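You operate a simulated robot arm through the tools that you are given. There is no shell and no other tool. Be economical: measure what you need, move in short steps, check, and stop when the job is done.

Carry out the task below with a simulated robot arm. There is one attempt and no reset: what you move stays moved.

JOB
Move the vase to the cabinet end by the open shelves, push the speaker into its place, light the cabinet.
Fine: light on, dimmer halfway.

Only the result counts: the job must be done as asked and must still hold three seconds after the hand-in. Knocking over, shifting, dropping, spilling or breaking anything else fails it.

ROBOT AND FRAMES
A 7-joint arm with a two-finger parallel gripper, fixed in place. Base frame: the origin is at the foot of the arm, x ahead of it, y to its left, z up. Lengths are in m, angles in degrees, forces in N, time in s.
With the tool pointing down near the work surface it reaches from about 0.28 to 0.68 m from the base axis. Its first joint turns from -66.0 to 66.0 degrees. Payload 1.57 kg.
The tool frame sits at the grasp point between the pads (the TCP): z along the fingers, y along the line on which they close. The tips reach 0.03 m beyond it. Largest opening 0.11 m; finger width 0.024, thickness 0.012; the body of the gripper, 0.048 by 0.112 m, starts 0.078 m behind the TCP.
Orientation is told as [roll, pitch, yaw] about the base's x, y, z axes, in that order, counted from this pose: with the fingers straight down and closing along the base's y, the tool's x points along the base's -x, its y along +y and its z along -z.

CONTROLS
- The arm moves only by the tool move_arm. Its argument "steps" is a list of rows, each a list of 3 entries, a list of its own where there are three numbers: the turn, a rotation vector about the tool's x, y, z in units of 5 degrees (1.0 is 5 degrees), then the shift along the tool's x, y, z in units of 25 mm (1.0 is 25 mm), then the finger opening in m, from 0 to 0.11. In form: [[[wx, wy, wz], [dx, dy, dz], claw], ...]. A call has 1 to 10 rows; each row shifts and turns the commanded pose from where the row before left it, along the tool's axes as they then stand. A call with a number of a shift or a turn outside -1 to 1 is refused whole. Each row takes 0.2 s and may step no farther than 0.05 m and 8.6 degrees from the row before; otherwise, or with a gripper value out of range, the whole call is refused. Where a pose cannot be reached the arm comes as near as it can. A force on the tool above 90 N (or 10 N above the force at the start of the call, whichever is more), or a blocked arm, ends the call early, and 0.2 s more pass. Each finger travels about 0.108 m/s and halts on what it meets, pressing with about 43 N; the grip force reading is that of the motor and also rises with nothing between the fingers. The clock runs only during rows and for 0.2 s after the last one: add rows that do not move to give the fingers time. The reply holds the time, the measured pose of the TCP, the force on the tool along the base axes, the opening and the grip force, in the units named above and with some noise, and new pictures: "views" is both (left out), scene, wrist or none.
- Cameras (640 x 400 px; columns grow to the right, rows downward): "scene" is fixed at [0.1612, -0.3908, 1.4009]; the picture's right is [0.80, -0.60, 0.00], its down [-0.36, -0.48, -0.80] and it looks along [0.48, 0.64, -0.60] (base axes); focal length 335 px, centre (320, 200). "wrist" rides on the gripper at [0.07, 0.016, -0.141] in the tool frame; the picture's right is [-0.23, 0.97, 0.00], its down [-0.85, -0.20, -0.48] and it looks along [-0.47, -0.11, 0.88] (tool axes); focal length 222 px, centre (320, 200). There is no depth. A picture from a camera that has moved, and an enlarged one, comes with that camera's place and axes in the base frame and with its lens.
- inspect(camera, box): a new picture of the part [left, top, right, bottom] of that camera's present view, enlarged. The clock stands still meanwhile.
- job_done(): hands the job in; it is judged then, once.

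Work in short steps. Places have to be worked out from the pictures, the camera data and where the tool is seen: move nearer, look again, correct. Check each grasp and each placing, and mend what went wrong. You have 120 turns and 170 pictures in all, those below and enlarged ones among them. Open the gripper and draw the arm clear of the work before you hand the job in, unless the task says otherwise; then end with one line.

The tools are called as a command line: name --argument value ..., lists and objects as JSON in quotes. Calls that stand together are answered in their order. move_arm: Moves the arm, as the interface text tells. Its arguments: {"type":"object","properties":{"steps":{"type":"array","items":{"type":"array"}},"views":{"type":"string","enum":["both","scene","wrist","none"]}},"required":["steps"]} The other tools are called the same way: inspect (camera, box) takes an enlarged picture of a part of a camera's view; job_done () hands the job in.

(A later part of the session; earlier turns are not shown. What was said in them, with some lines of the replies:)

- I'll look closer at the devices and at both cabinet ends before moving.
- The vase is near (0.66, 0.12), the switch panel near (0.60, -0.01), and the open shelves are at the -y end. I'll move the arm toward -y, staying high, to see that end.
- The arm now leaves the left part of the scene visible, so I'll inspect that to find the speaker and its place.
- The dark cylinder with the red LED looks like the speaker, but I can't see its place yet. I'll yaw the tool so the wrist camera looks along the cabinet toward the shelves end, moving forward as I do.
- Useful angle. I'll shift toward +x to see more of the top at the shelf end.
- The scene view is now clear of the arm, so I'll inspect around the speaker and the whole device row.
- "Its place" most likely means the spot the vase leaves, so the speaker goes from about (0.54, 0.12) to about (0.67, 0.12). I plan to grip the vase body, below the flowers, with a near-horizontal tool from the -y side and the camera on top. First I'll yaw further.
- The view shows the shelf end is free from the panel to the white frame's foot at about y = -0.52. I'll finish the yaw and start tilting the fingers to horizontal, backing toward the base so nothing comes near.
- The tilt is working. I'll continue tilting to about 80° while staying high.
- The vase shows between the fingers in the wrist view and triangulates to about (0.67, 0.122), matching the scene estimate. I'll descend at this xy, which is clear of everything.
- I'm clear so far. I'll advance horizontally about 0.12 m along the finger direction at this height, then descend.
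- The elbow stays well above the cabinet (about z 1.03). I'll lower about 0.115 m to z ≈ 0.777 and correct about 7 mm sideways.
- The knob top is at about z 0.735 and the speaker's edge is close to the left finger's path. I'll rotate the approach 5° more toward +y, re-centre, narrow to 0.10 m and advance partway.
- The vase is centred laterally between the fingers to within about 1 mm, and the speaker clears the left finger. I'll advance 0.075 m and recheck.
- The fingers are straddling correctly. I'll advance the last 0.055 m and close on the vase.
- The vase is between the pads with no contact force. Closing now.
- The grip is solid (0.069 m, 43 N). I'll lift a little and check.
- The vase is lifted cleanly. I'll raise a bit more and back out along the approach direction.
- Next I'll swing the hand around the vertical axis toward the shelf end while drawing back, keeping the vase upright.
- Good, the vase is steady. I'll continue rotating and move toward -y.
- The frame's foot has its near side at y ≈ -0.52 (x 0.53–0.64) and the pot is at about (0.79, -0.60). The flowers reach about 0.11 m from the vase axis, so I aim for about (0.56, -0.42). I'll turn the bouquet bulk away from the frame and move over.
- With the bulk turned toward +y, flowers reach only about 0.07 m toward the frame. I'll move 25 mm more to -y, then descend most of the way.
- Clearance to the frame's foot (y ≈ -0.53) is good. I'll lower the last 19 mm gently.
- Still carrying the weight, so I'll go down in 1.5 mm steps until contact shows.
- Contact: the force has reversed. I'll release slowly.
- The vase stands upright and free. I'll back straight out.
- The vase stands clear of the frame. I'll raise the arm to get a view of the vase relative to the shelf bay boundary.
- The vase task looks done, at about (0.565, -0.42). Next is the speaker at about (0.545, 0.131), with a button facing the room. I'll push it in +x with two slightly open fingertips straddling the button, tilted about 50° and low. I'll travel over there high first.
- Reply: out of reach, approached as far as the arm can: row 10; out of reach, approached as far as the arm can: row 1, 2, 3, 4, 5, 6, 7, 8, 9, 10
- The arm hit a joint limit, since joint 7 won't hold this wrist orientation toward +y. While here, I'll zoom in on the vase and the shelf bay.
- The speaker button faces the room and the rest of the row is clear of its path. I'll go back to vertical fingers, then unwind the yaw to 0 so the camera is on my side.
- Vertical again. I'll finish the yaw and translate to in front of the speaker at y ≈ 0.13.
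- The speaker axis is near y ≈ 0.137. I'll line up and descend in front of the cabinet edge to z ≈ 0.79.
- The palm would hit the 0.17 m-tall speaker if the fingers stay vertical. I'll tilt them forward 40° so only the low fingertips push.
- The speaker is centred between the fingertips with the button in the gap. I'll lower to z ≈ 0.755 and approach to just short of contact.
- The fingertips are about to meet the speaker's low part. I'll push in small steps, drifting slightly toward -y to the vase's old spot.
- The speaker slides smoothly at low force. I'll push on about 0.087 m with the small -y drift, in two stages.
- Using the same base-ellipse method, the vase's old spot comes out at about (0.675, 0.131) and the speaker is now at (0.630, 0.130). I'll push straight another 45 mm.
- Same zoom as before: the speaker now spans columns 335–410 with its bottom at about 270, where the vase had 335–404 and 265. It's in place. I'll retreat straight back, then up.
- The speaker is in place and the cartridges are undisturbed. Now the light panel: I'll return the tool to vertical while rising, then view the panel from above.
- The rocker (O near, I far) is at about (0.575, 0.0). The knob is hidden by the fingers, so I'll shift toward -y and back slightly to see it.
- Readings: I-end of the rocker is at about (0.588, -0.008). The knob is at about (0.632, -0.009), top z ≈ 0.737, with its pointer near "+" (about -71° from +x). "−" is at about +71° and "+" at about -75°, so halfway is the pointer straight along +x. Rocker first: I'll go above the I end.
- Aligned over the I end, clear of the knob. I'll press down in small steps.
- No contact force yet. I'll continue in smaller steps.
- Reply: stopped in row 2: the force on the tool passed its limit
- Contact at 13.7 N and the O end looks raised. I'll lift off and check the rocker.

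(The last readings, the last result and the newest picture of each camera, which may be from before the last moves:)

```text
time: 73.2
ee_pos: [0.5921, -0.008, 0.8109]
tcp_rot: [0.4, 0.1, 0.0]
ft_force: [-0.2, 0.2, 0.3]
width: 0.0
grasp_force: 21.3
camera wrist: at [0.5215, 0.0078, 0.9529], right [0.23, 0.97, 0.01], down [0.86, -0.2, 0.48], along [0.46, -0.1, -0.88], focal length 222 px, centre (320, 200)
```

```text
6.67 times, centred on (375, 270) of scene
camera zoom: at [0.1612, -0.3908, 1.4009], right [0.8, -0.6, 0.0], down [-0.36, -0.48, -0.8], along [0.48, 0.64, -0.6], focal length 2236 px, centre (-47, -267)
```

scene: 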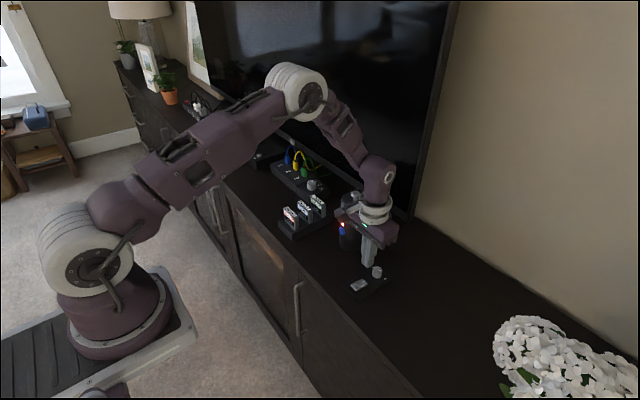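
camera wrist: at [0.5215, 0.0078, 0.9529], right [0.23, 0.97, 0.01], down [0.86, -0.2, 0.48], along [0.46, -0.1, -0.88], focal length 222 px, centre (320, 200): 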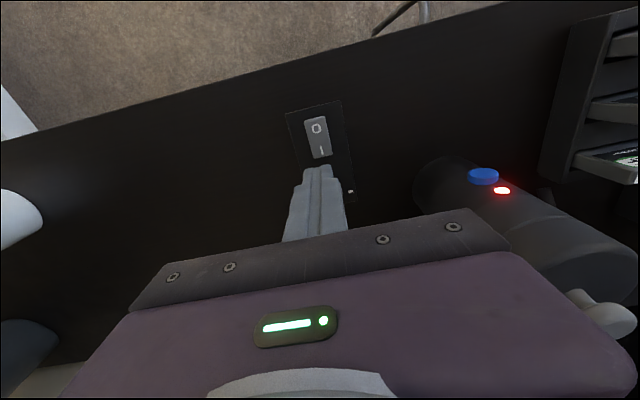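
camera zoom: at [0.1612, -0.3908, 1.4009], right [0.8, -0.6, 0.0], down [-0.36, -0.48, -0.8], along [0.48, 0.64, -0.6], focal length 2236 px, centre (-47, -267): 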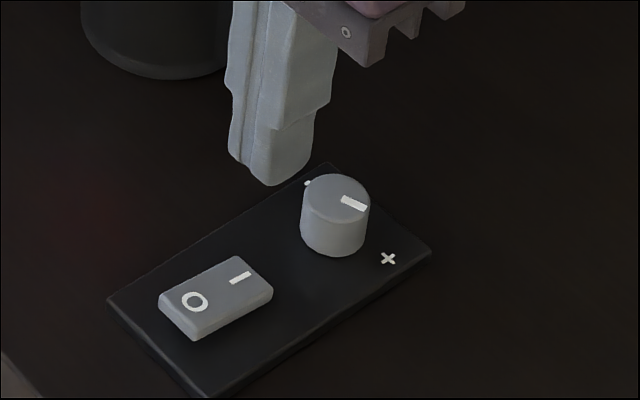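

The rocker flipped and the glass door behind now glows, so the light is on. Next I'll pre-rotate to yaw -30 with open fingers above the knob.

move_arm --steps '[[[0, 0, 1], [0, 0, 0], 0.03], [[0, 0, 1], [0, 0, 0], 0.05], [[0, 0, 1], [0, 0, 0], 0.06], [[0, 0, 1], [0, 0, 0], 0.06], [[0, 0, 1], [0, 0, 0], 0.06], [[0, 0, 1], [0, 0, 0], 0.06], [[0, 0, 0], [-0.7, 0.38, 0], 0.06], [[0, 0, 0], [-0.7, 0.38, 0], 0.06]]'

inspect --camera "wrist" --box '[220, 100, 420, 240]'

inspect --camera "scene" --box '[335, 240, 415, 300]'

```text
time: 75.0
ee_pos: [0.6315, -0.009, 0.8124]
tcp_rot: [0.3, 0.4, -30.1]
ft_force: [0.1, -0.3, -0.3]
width: 0.0597
grasp_force: 0.1
camera wrist: at [0.5785, 0.0392, 0.9532], right [0.68, 0.73, 0.0], down [0.64, -0.6, 0.47], along [0.35, -0.32, -0.88], focal length 222 px, centre (320, 200)
```

scene: 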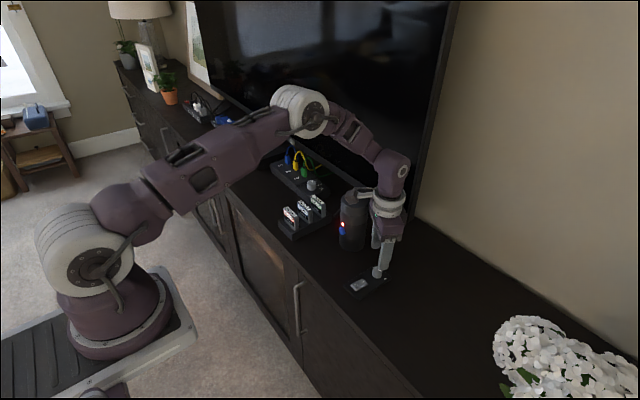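
wrist: 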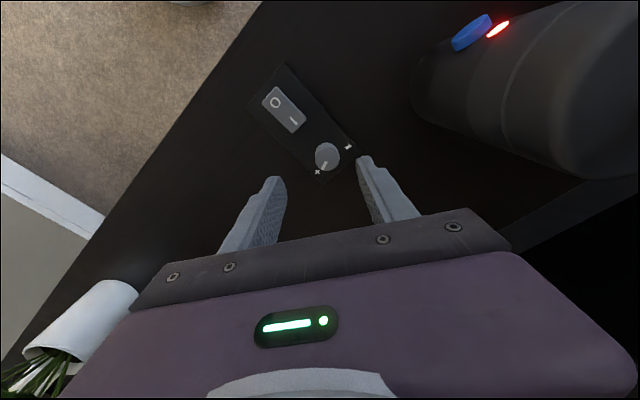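

```text
2.86 times, centred on (320, 170) of wrist
camera zoom: at [0.5785, 0.0392, 0.9532], right [0.68, 0.73, 0.0], down [0.64, -0.6, 0.47], along [0.35, -0.32, -0.88], focal length 635 px, centre (320, 286)
```

zoom: 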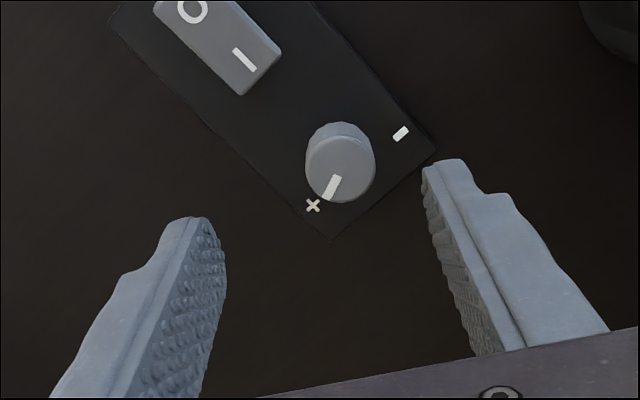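

```text
6.67 times, centred on (375, 270) of scene
camera zoom: at [0.1612, -0.3908, 1.4009], right [0.8, -0.6, 0.0], down [-0.36, -0.48, -0.8], along [0.48, 0.64, -0.6], focal length 2236 px, centre (-47, -267)
```

zoom: 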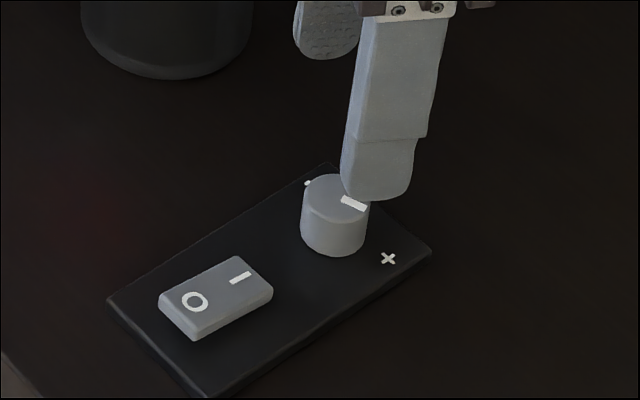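

Clear view of the knob. From the panel corners its axis is nearer (0.634, -0.004), so I'll shift 5.5 mm along the closing direction and descend around it to TCP z ≈ 0.752.

move_arm --steps '[[[0, 0, 0], [0, 0.22, 0.5], 0.06], [[0, 0, 0], [0, 0, 0.8], 0.06], [[0, 0, 0], [0, 0, 0.7], 0.06], [[0, 0, 0], [0, 0, 0.4], 0.06]]'

inspect --camera "wrist" --box '[220, 100, 420, 240]'

inspect --camera "scene" --box '[335, 240, 415, 300]'

```text
time: 76.0
ee_pos: [0.6343, -0.0051, 0.7527]
tcp_rot: [0.2, 0.3, -30.1]
ft_force: [-0.5, 0.2, -0.5]
width: 0.0601
grasp_force: 0.0
camera wrist: at [0.581, 0.0438, 0.8933], right [0.68, 0.73, 0.0], down [0.64, -0.6, 0.47], along [0.35, -0.32, -0.88], focal length 222 px, centre (320, 200)
```

scene: 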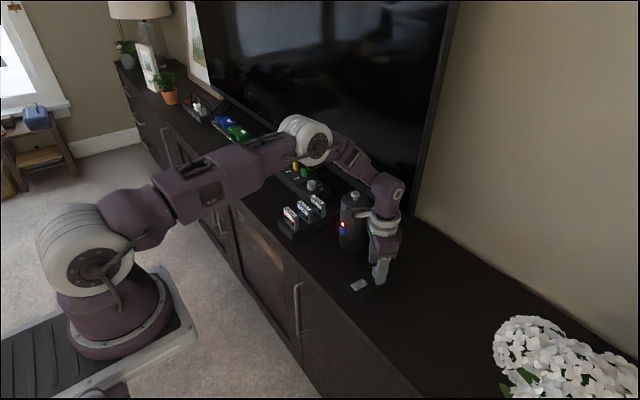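
wrist: 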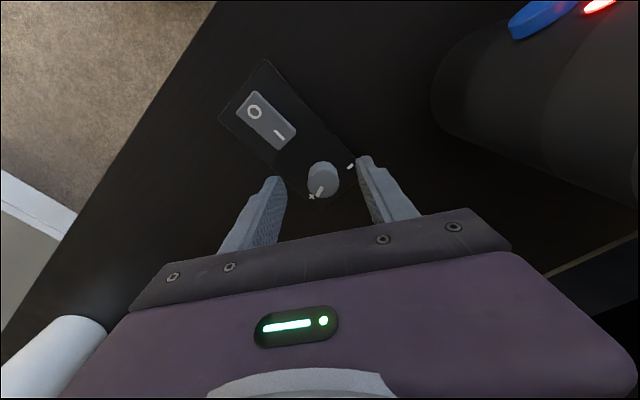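

```text
2.86 times, centred on (320, 170) of wrist
camera zoom: at [0.581, 0.0438, 0.8933], right [0.68, 0.73, 0.0], down [0.64, -0.6, 0.47], along [0.35, -0.32, -0.88], focal length 635 px, centre (320, 286)
```

zoom: 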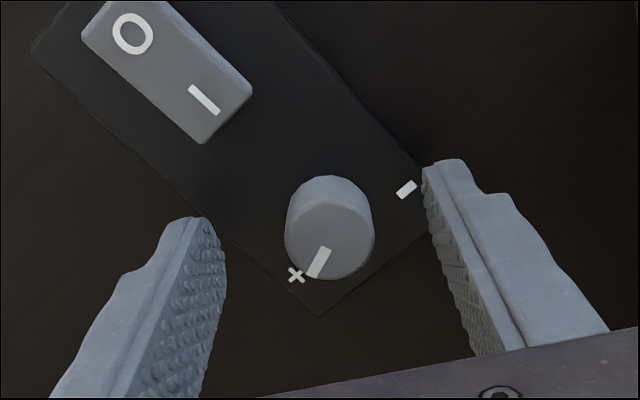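

```text
6.67 times, centred on (375, 270) of scene
camera zoom: at [0.1612, -0.3908, 1.4009], right [0.8, -0.6, 0.0], down [-0.36, -0.48, -0.8], along [0.48, 0.64, -0.6], focal length 2236 px, centre (-47, -267)
```

zoom: 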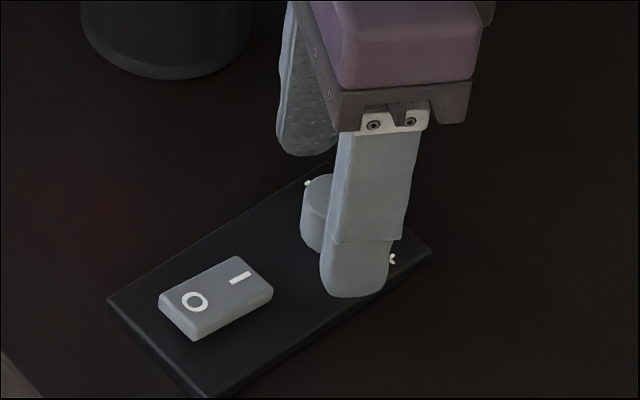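

The knob sits between the fingers and its pointer is at about -64°. I'll nudge 2 mm and close gently on it.

move_arm --steps '[[[0, 0, 0], [0, 0.1, 0], 0.05], [[0, 0, 0], [0, 0, 0], 0.035], [[0, 0, 0], [0, 0, 0], 0.025], [[0, 0, 0], [0, 0, 0], 0.022]]' --views "none"

inspect --camera "wrist" --box '[220, 100, 420, 240]'

```text
time: 77.0
ee_pos: [0.6337, -0.0022, 0.7516]
tcp_rot: [0.2, 0.2, -29.9]
ft_force: [-2.4, -4.4, 0.6]
width: 0.0257
grasp_force: 36.8
```

```text
2.86 times, centred on (320, 170) of wrist
camera zoom: at [0.5821, 0.0456, 0.8934], right [0.68, 0.73, 0.0], down [0.64, -0.6, 0.47], along [0.35, -0.32, -0.88], focal length 635 px, centre (320, 286)
```

zoom: 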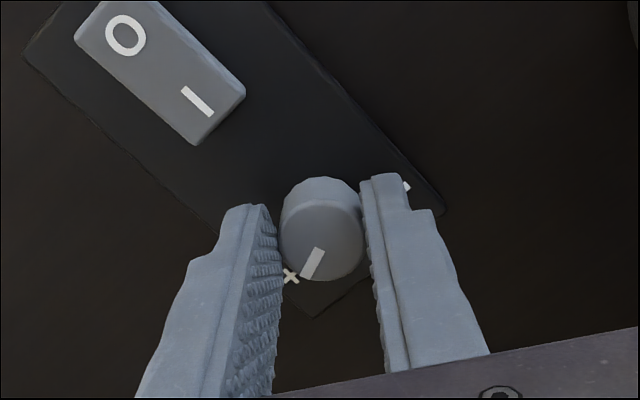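

Gripped (0.0257 m). I'll relieve the roughly 5 N side force and turn the first 40°.

move_arm --steps '[[[0, 0, 0], [0, -0.06, 0], 0.022], [[0, 0, -1], [0, 0, 0], 0.022], [[0, 0, -1], [0, 0, 0], 0.022], [[0, 0, -1], [0, 0, 0], 0.022], [[0, 0, -1], [0, 0, 0], 0.022], [[0, 0, -1], [0, 0, 0], 0.022], [[0, 0, -1], [0, 0, 0], 0.022], [[0, 0, -1], [0, 0, 0], 0.022], [[0, 0, -1], [0, 0, 0], 0.022]]'

inspect --camera "wrist" --box '[220, 100, 420, 240]'

```text
time: 79.0
ee_pos: [0.6348, -0.0074, 0.7514]
tcp_rot: [0.2, 0.2, 10.0]
ft_force: [-0.2, -26.4, -9.2]
width: 0.0258
grasp_force: 37.0
camera wrist: at [0.5623, -0.0016, 0.8932], right [0.06, 1.0, 0.0], down [0.88, -0.05, 0.48], along [0.48, -0.02, -0.88], focal length 222 px, centre (320, 200)
```

scene: 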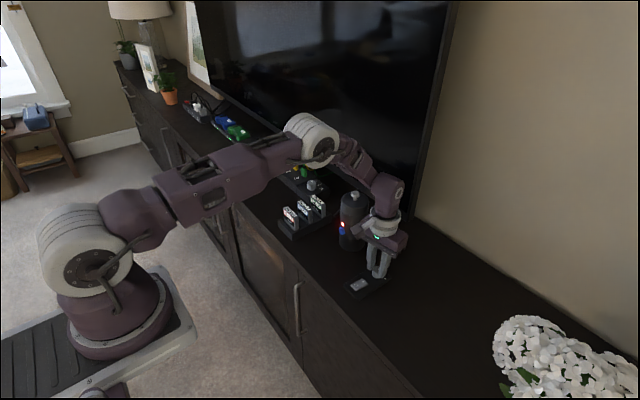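
wrist: 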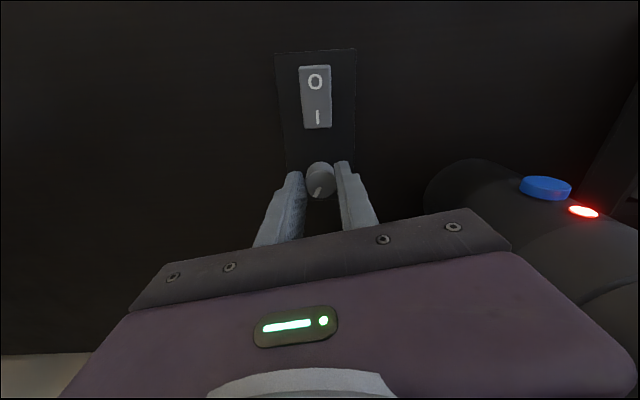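

```text
2.86 times, centred on (320, 170) of wrist
camera zoom: at [0.5623, -0.0016, 0.8932], right [0.06, 1.0, 0.0], down [0.88, -0.05, 0.48], along [0.48, -0.02, -0.88], focal length 635 px, centre (320, 286)
```

zoom: 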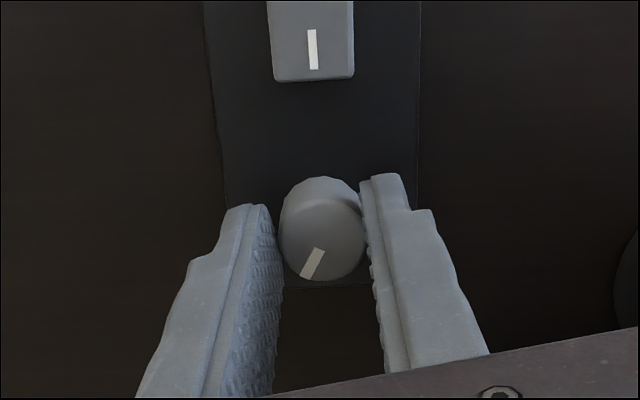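

The knob turned with the fingers. There is a -26 N side load, so I'll relieve it by shifting 3 mm toward -y before continuing.

move_arm --steps '[[[0, 0, 0], [0, -0.12, 0], 0.022]]' --views "none"

```text
time: 79.5
ee_pos: [0.6338, -0.006, 0.7525]
tcp_rot: [0.5, 0.1, 10.0]
ft_force: [-5.6, -15.5, -6.2]
width: 0.0253
grasp_force: 37.0
```

move_arm --steps '[[[0, 0, 0], [0.02, -0.14, 0], 0.022]]' --views "none"

```text
time: 79.8
ee_pos: [0.6345, -0.0064, 0.7521]
tcp_rot: [0.7, 0.0, 9.8]
ft_force: [-8.0, 5.1, -3.3]
width: 0.0255
grasp_force: 37.0
```

The load is relieved. The pointer reads about -22°, so I'll turn another 22°.

move_arm --steps '[[[0, 0, -1], [0, 0, 0], 0.022], [[0, 0, -1], [0, 0, 0], 0.022], [[0, 0, -1], [0, 0, 0], 0.022], [[0, 0, -1], [0, 0, 0], 0.022], [[0, 0, -0.4], [0, 0, 0], 0.022], [[0, 0, 0], [0, 0, 0], 0.022]]' --views "none"

inspect --camera "wrist" --box '[260, 130, 380, 220]'

```text
time: 81.2
ee_pos: [0.6365, -0.0073, 0.7518]
tcp_rot: [0.6, -0.2, 32.0]
ft_force: [-12.1, 29.0, 2.2]
width: 0.0252
grasp_force: 36.4
```

```text
4.44 times, centred on (320, 175) of wrist
camera zoom: at [0.5666, -0.0314, 0.8931], right [-0.32, 0.95, 0.01], down [0.83, 0.28, 0.48], along [0.45, 0.16, -0.88], focal length 987 px, centre (320, 311)
```

zoom: 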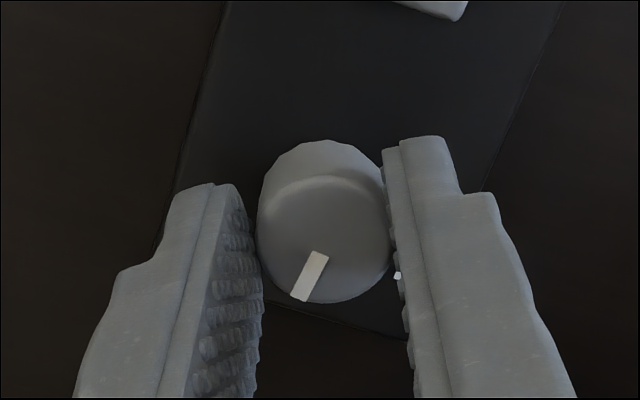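

The pointer reads about 0°, halfway. I'll relieve the side load, then open.

move_arm --steps '[[[0, 0, 0], [0, 0.12, 0], 0.022], [[0, 0, 0], [0, 0.08, 0], 0.022]]' --views "none"

move_arm --steps '[[[0, 0, 0], [0, 0, 0], 0.035], [[0, 0, 0], [0, 0, 0], 0.05], [[0, 0, 0], [0, 0, 0], 0.06], [[0, 0, 0], [0, 0, -0.5], 0.06], [[0, 0, 0], [0, 0, -1], 0.06], [[0, 0, 0], [0, 0, -1], 0.06]]'

inspect --camera "wrist" --box '[240, 100, 400, 220]'

inspect --camera "scene" --box '[335, 240, 415, 300]'

```text
time: 81.8
ee_pos: [0.6339, -0.0064, 0.7526]
tcp_rot: [0.1, -0.3, 31.9]
ft_force: [7.9, 6.8, -13.5]
width: 0.0255
grasp_force: 37.1
```

```text
time: 83.2
ee_pos: [0.633, -0.0087, 0.8161]
tcp_rot: [0.4, -0.1, 32.0]
ft_force: [-0.1, -0.7, -0.1]
width: 0.0599
grasp_force: 0.0
camera wrist: at [0.5638, -0.03, 0.9557], right [-0.32, 0.95, 0.01], down [0.83, 0.28, 0.48], along [0.45, 0.16, -0.88], focal length 222 px, centre (320, 200)
```

scene: 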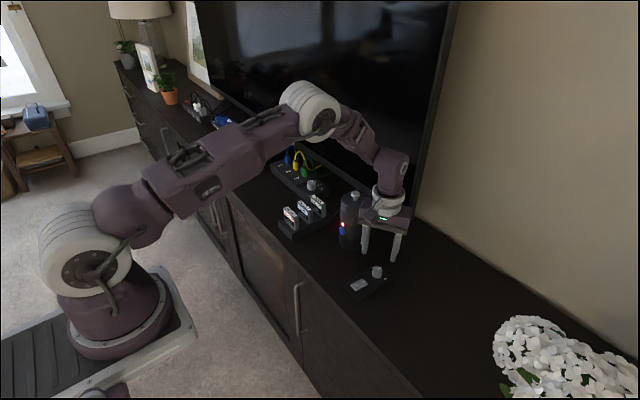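
wrist: 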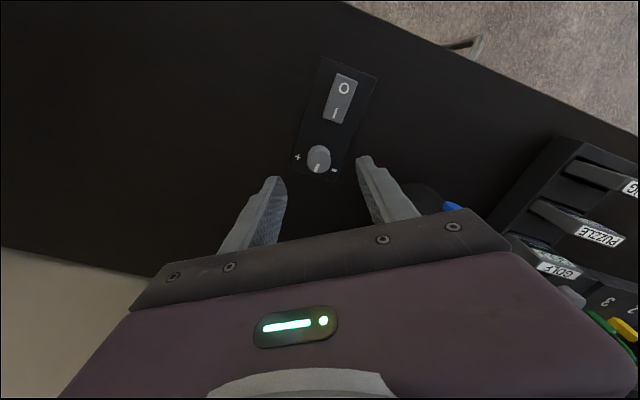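

```text
3.33 times, centred on (320, 160) of wrist
camera zoom: at [0.5638, -0.03, 0.9557], right [-0.32, 0.95, 0.01], down [0.83, 0.28, 0.48], along [0.45, 0.16, -0.88], focal length 740 px, centre (320, 333)
```

zoom: 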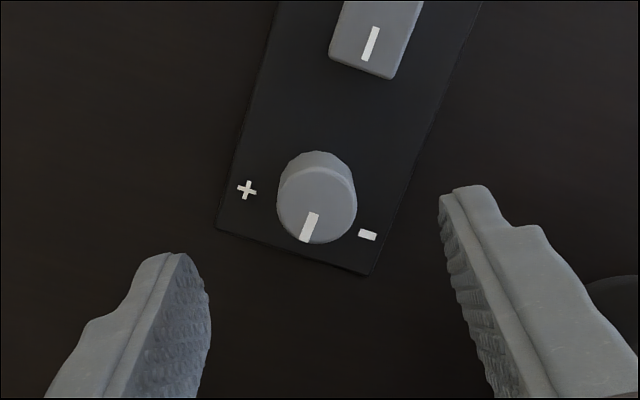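

```text
6.67 times, centred on (375, 270) of scene
camera zoom: at [0.1612, -0.3908, 1.4009], right [0.8, -0.6, 0.0], down [-0.36, -0.48, -0.8], along [0.48, 0.64, -0.6], focal length 2236 px, centre (-47, -267)
```

zoom: 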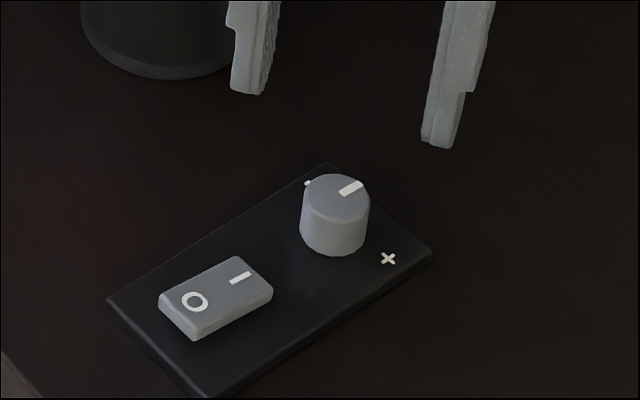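

The pointer is now parallel to the panel's long axis, midway between "−" and "+", with the rocker on I. I'll draw the arm up and back, gripper open, and do a final check.

move_arm --steps '[[[0, 0, 0], [0, 0, -1], 0.08], [[0, 0, 0], [0, 0, -1], 0.11], [[0, 0, 0], [0, 0, -1], 0.11], [[0, 0, 0], [0, 0, -1], 0.11], [[0, 0, 0], [0, 0, -1], 0.11], [[0, 0, 0], [0.85, -0.53, -0.5], 0.11], [[0, 0, 0], [0.85, -0.53, 0], 0.11], [[0, 0, 0], [0.85, -0.53, 0], 0.11], [[0, 0, 0], [0.85, -0.53, 0], 0.11], [[0, 0, 0], [0.85, -0.53, 0], 0.11]]'

inspect --camera "scene" --box '[200, 100, 420, 310]'

```text
time: 85.5
ee_pos: [0.5763, -0.1203, 0.9525]
tcp_rot: [0.4, -0.1, 32.0]
ft_force: [0.4, -0.1, -0.2]
width: 0.1098
grasp_force: 0.1
camera wrist: at [0.5087, -0.1435, 1.0931], right [-0.32, 0.95, 0.01], down [0.83, 0.28, 0.48], along [0.45, 0.16, -0.88], focal length 222 px, centre (320, 200)
```

scene: 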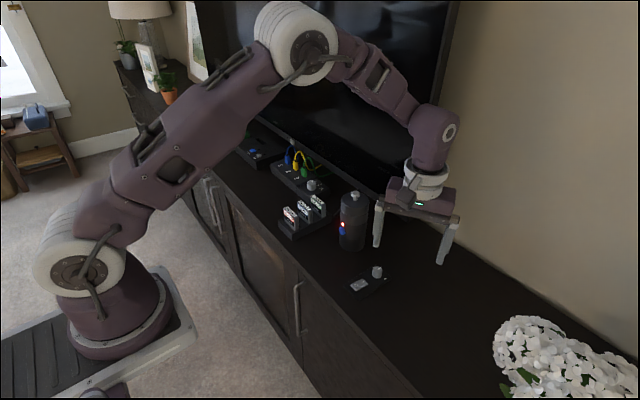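
wrist: 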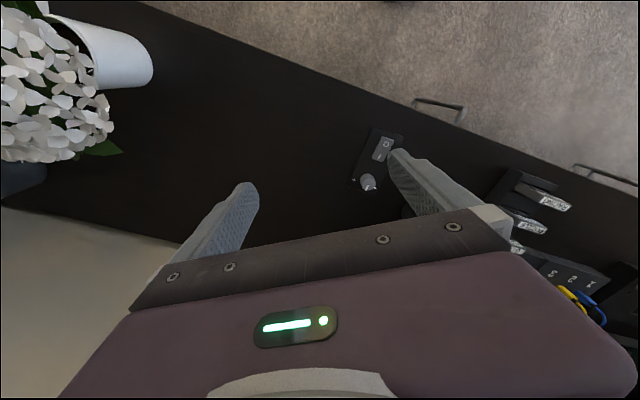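

```text
1.90 times, centred on (310, 205) of scene
camera zoom: at [0.1612, -0.3908, 1.4009], right [0.8, -0.6, 0.0], down [-0.36, -0.48, -0.8], along [0.48, 0.64, -0.6], focal length 639 px, centre (339, 190)
```

zoom: 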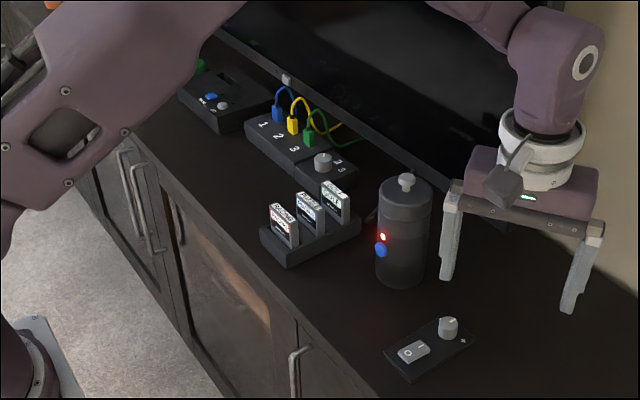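

The vase is by the open shelves, the speaker stands on the vase's old spot, the light is on with the knob at mid, and nothing else has moved. The arm is clear and open, so I'm handing in.

job_done

```text
The job is handed in.
```

The job is handed in: the vase stands at the open-shelves end, just short of the shelf bay because the picture frame left no more room. I took "its place" to mean the vase's old spot and pushed the speaker there; the cabinet light is on with the dimmer halfway.
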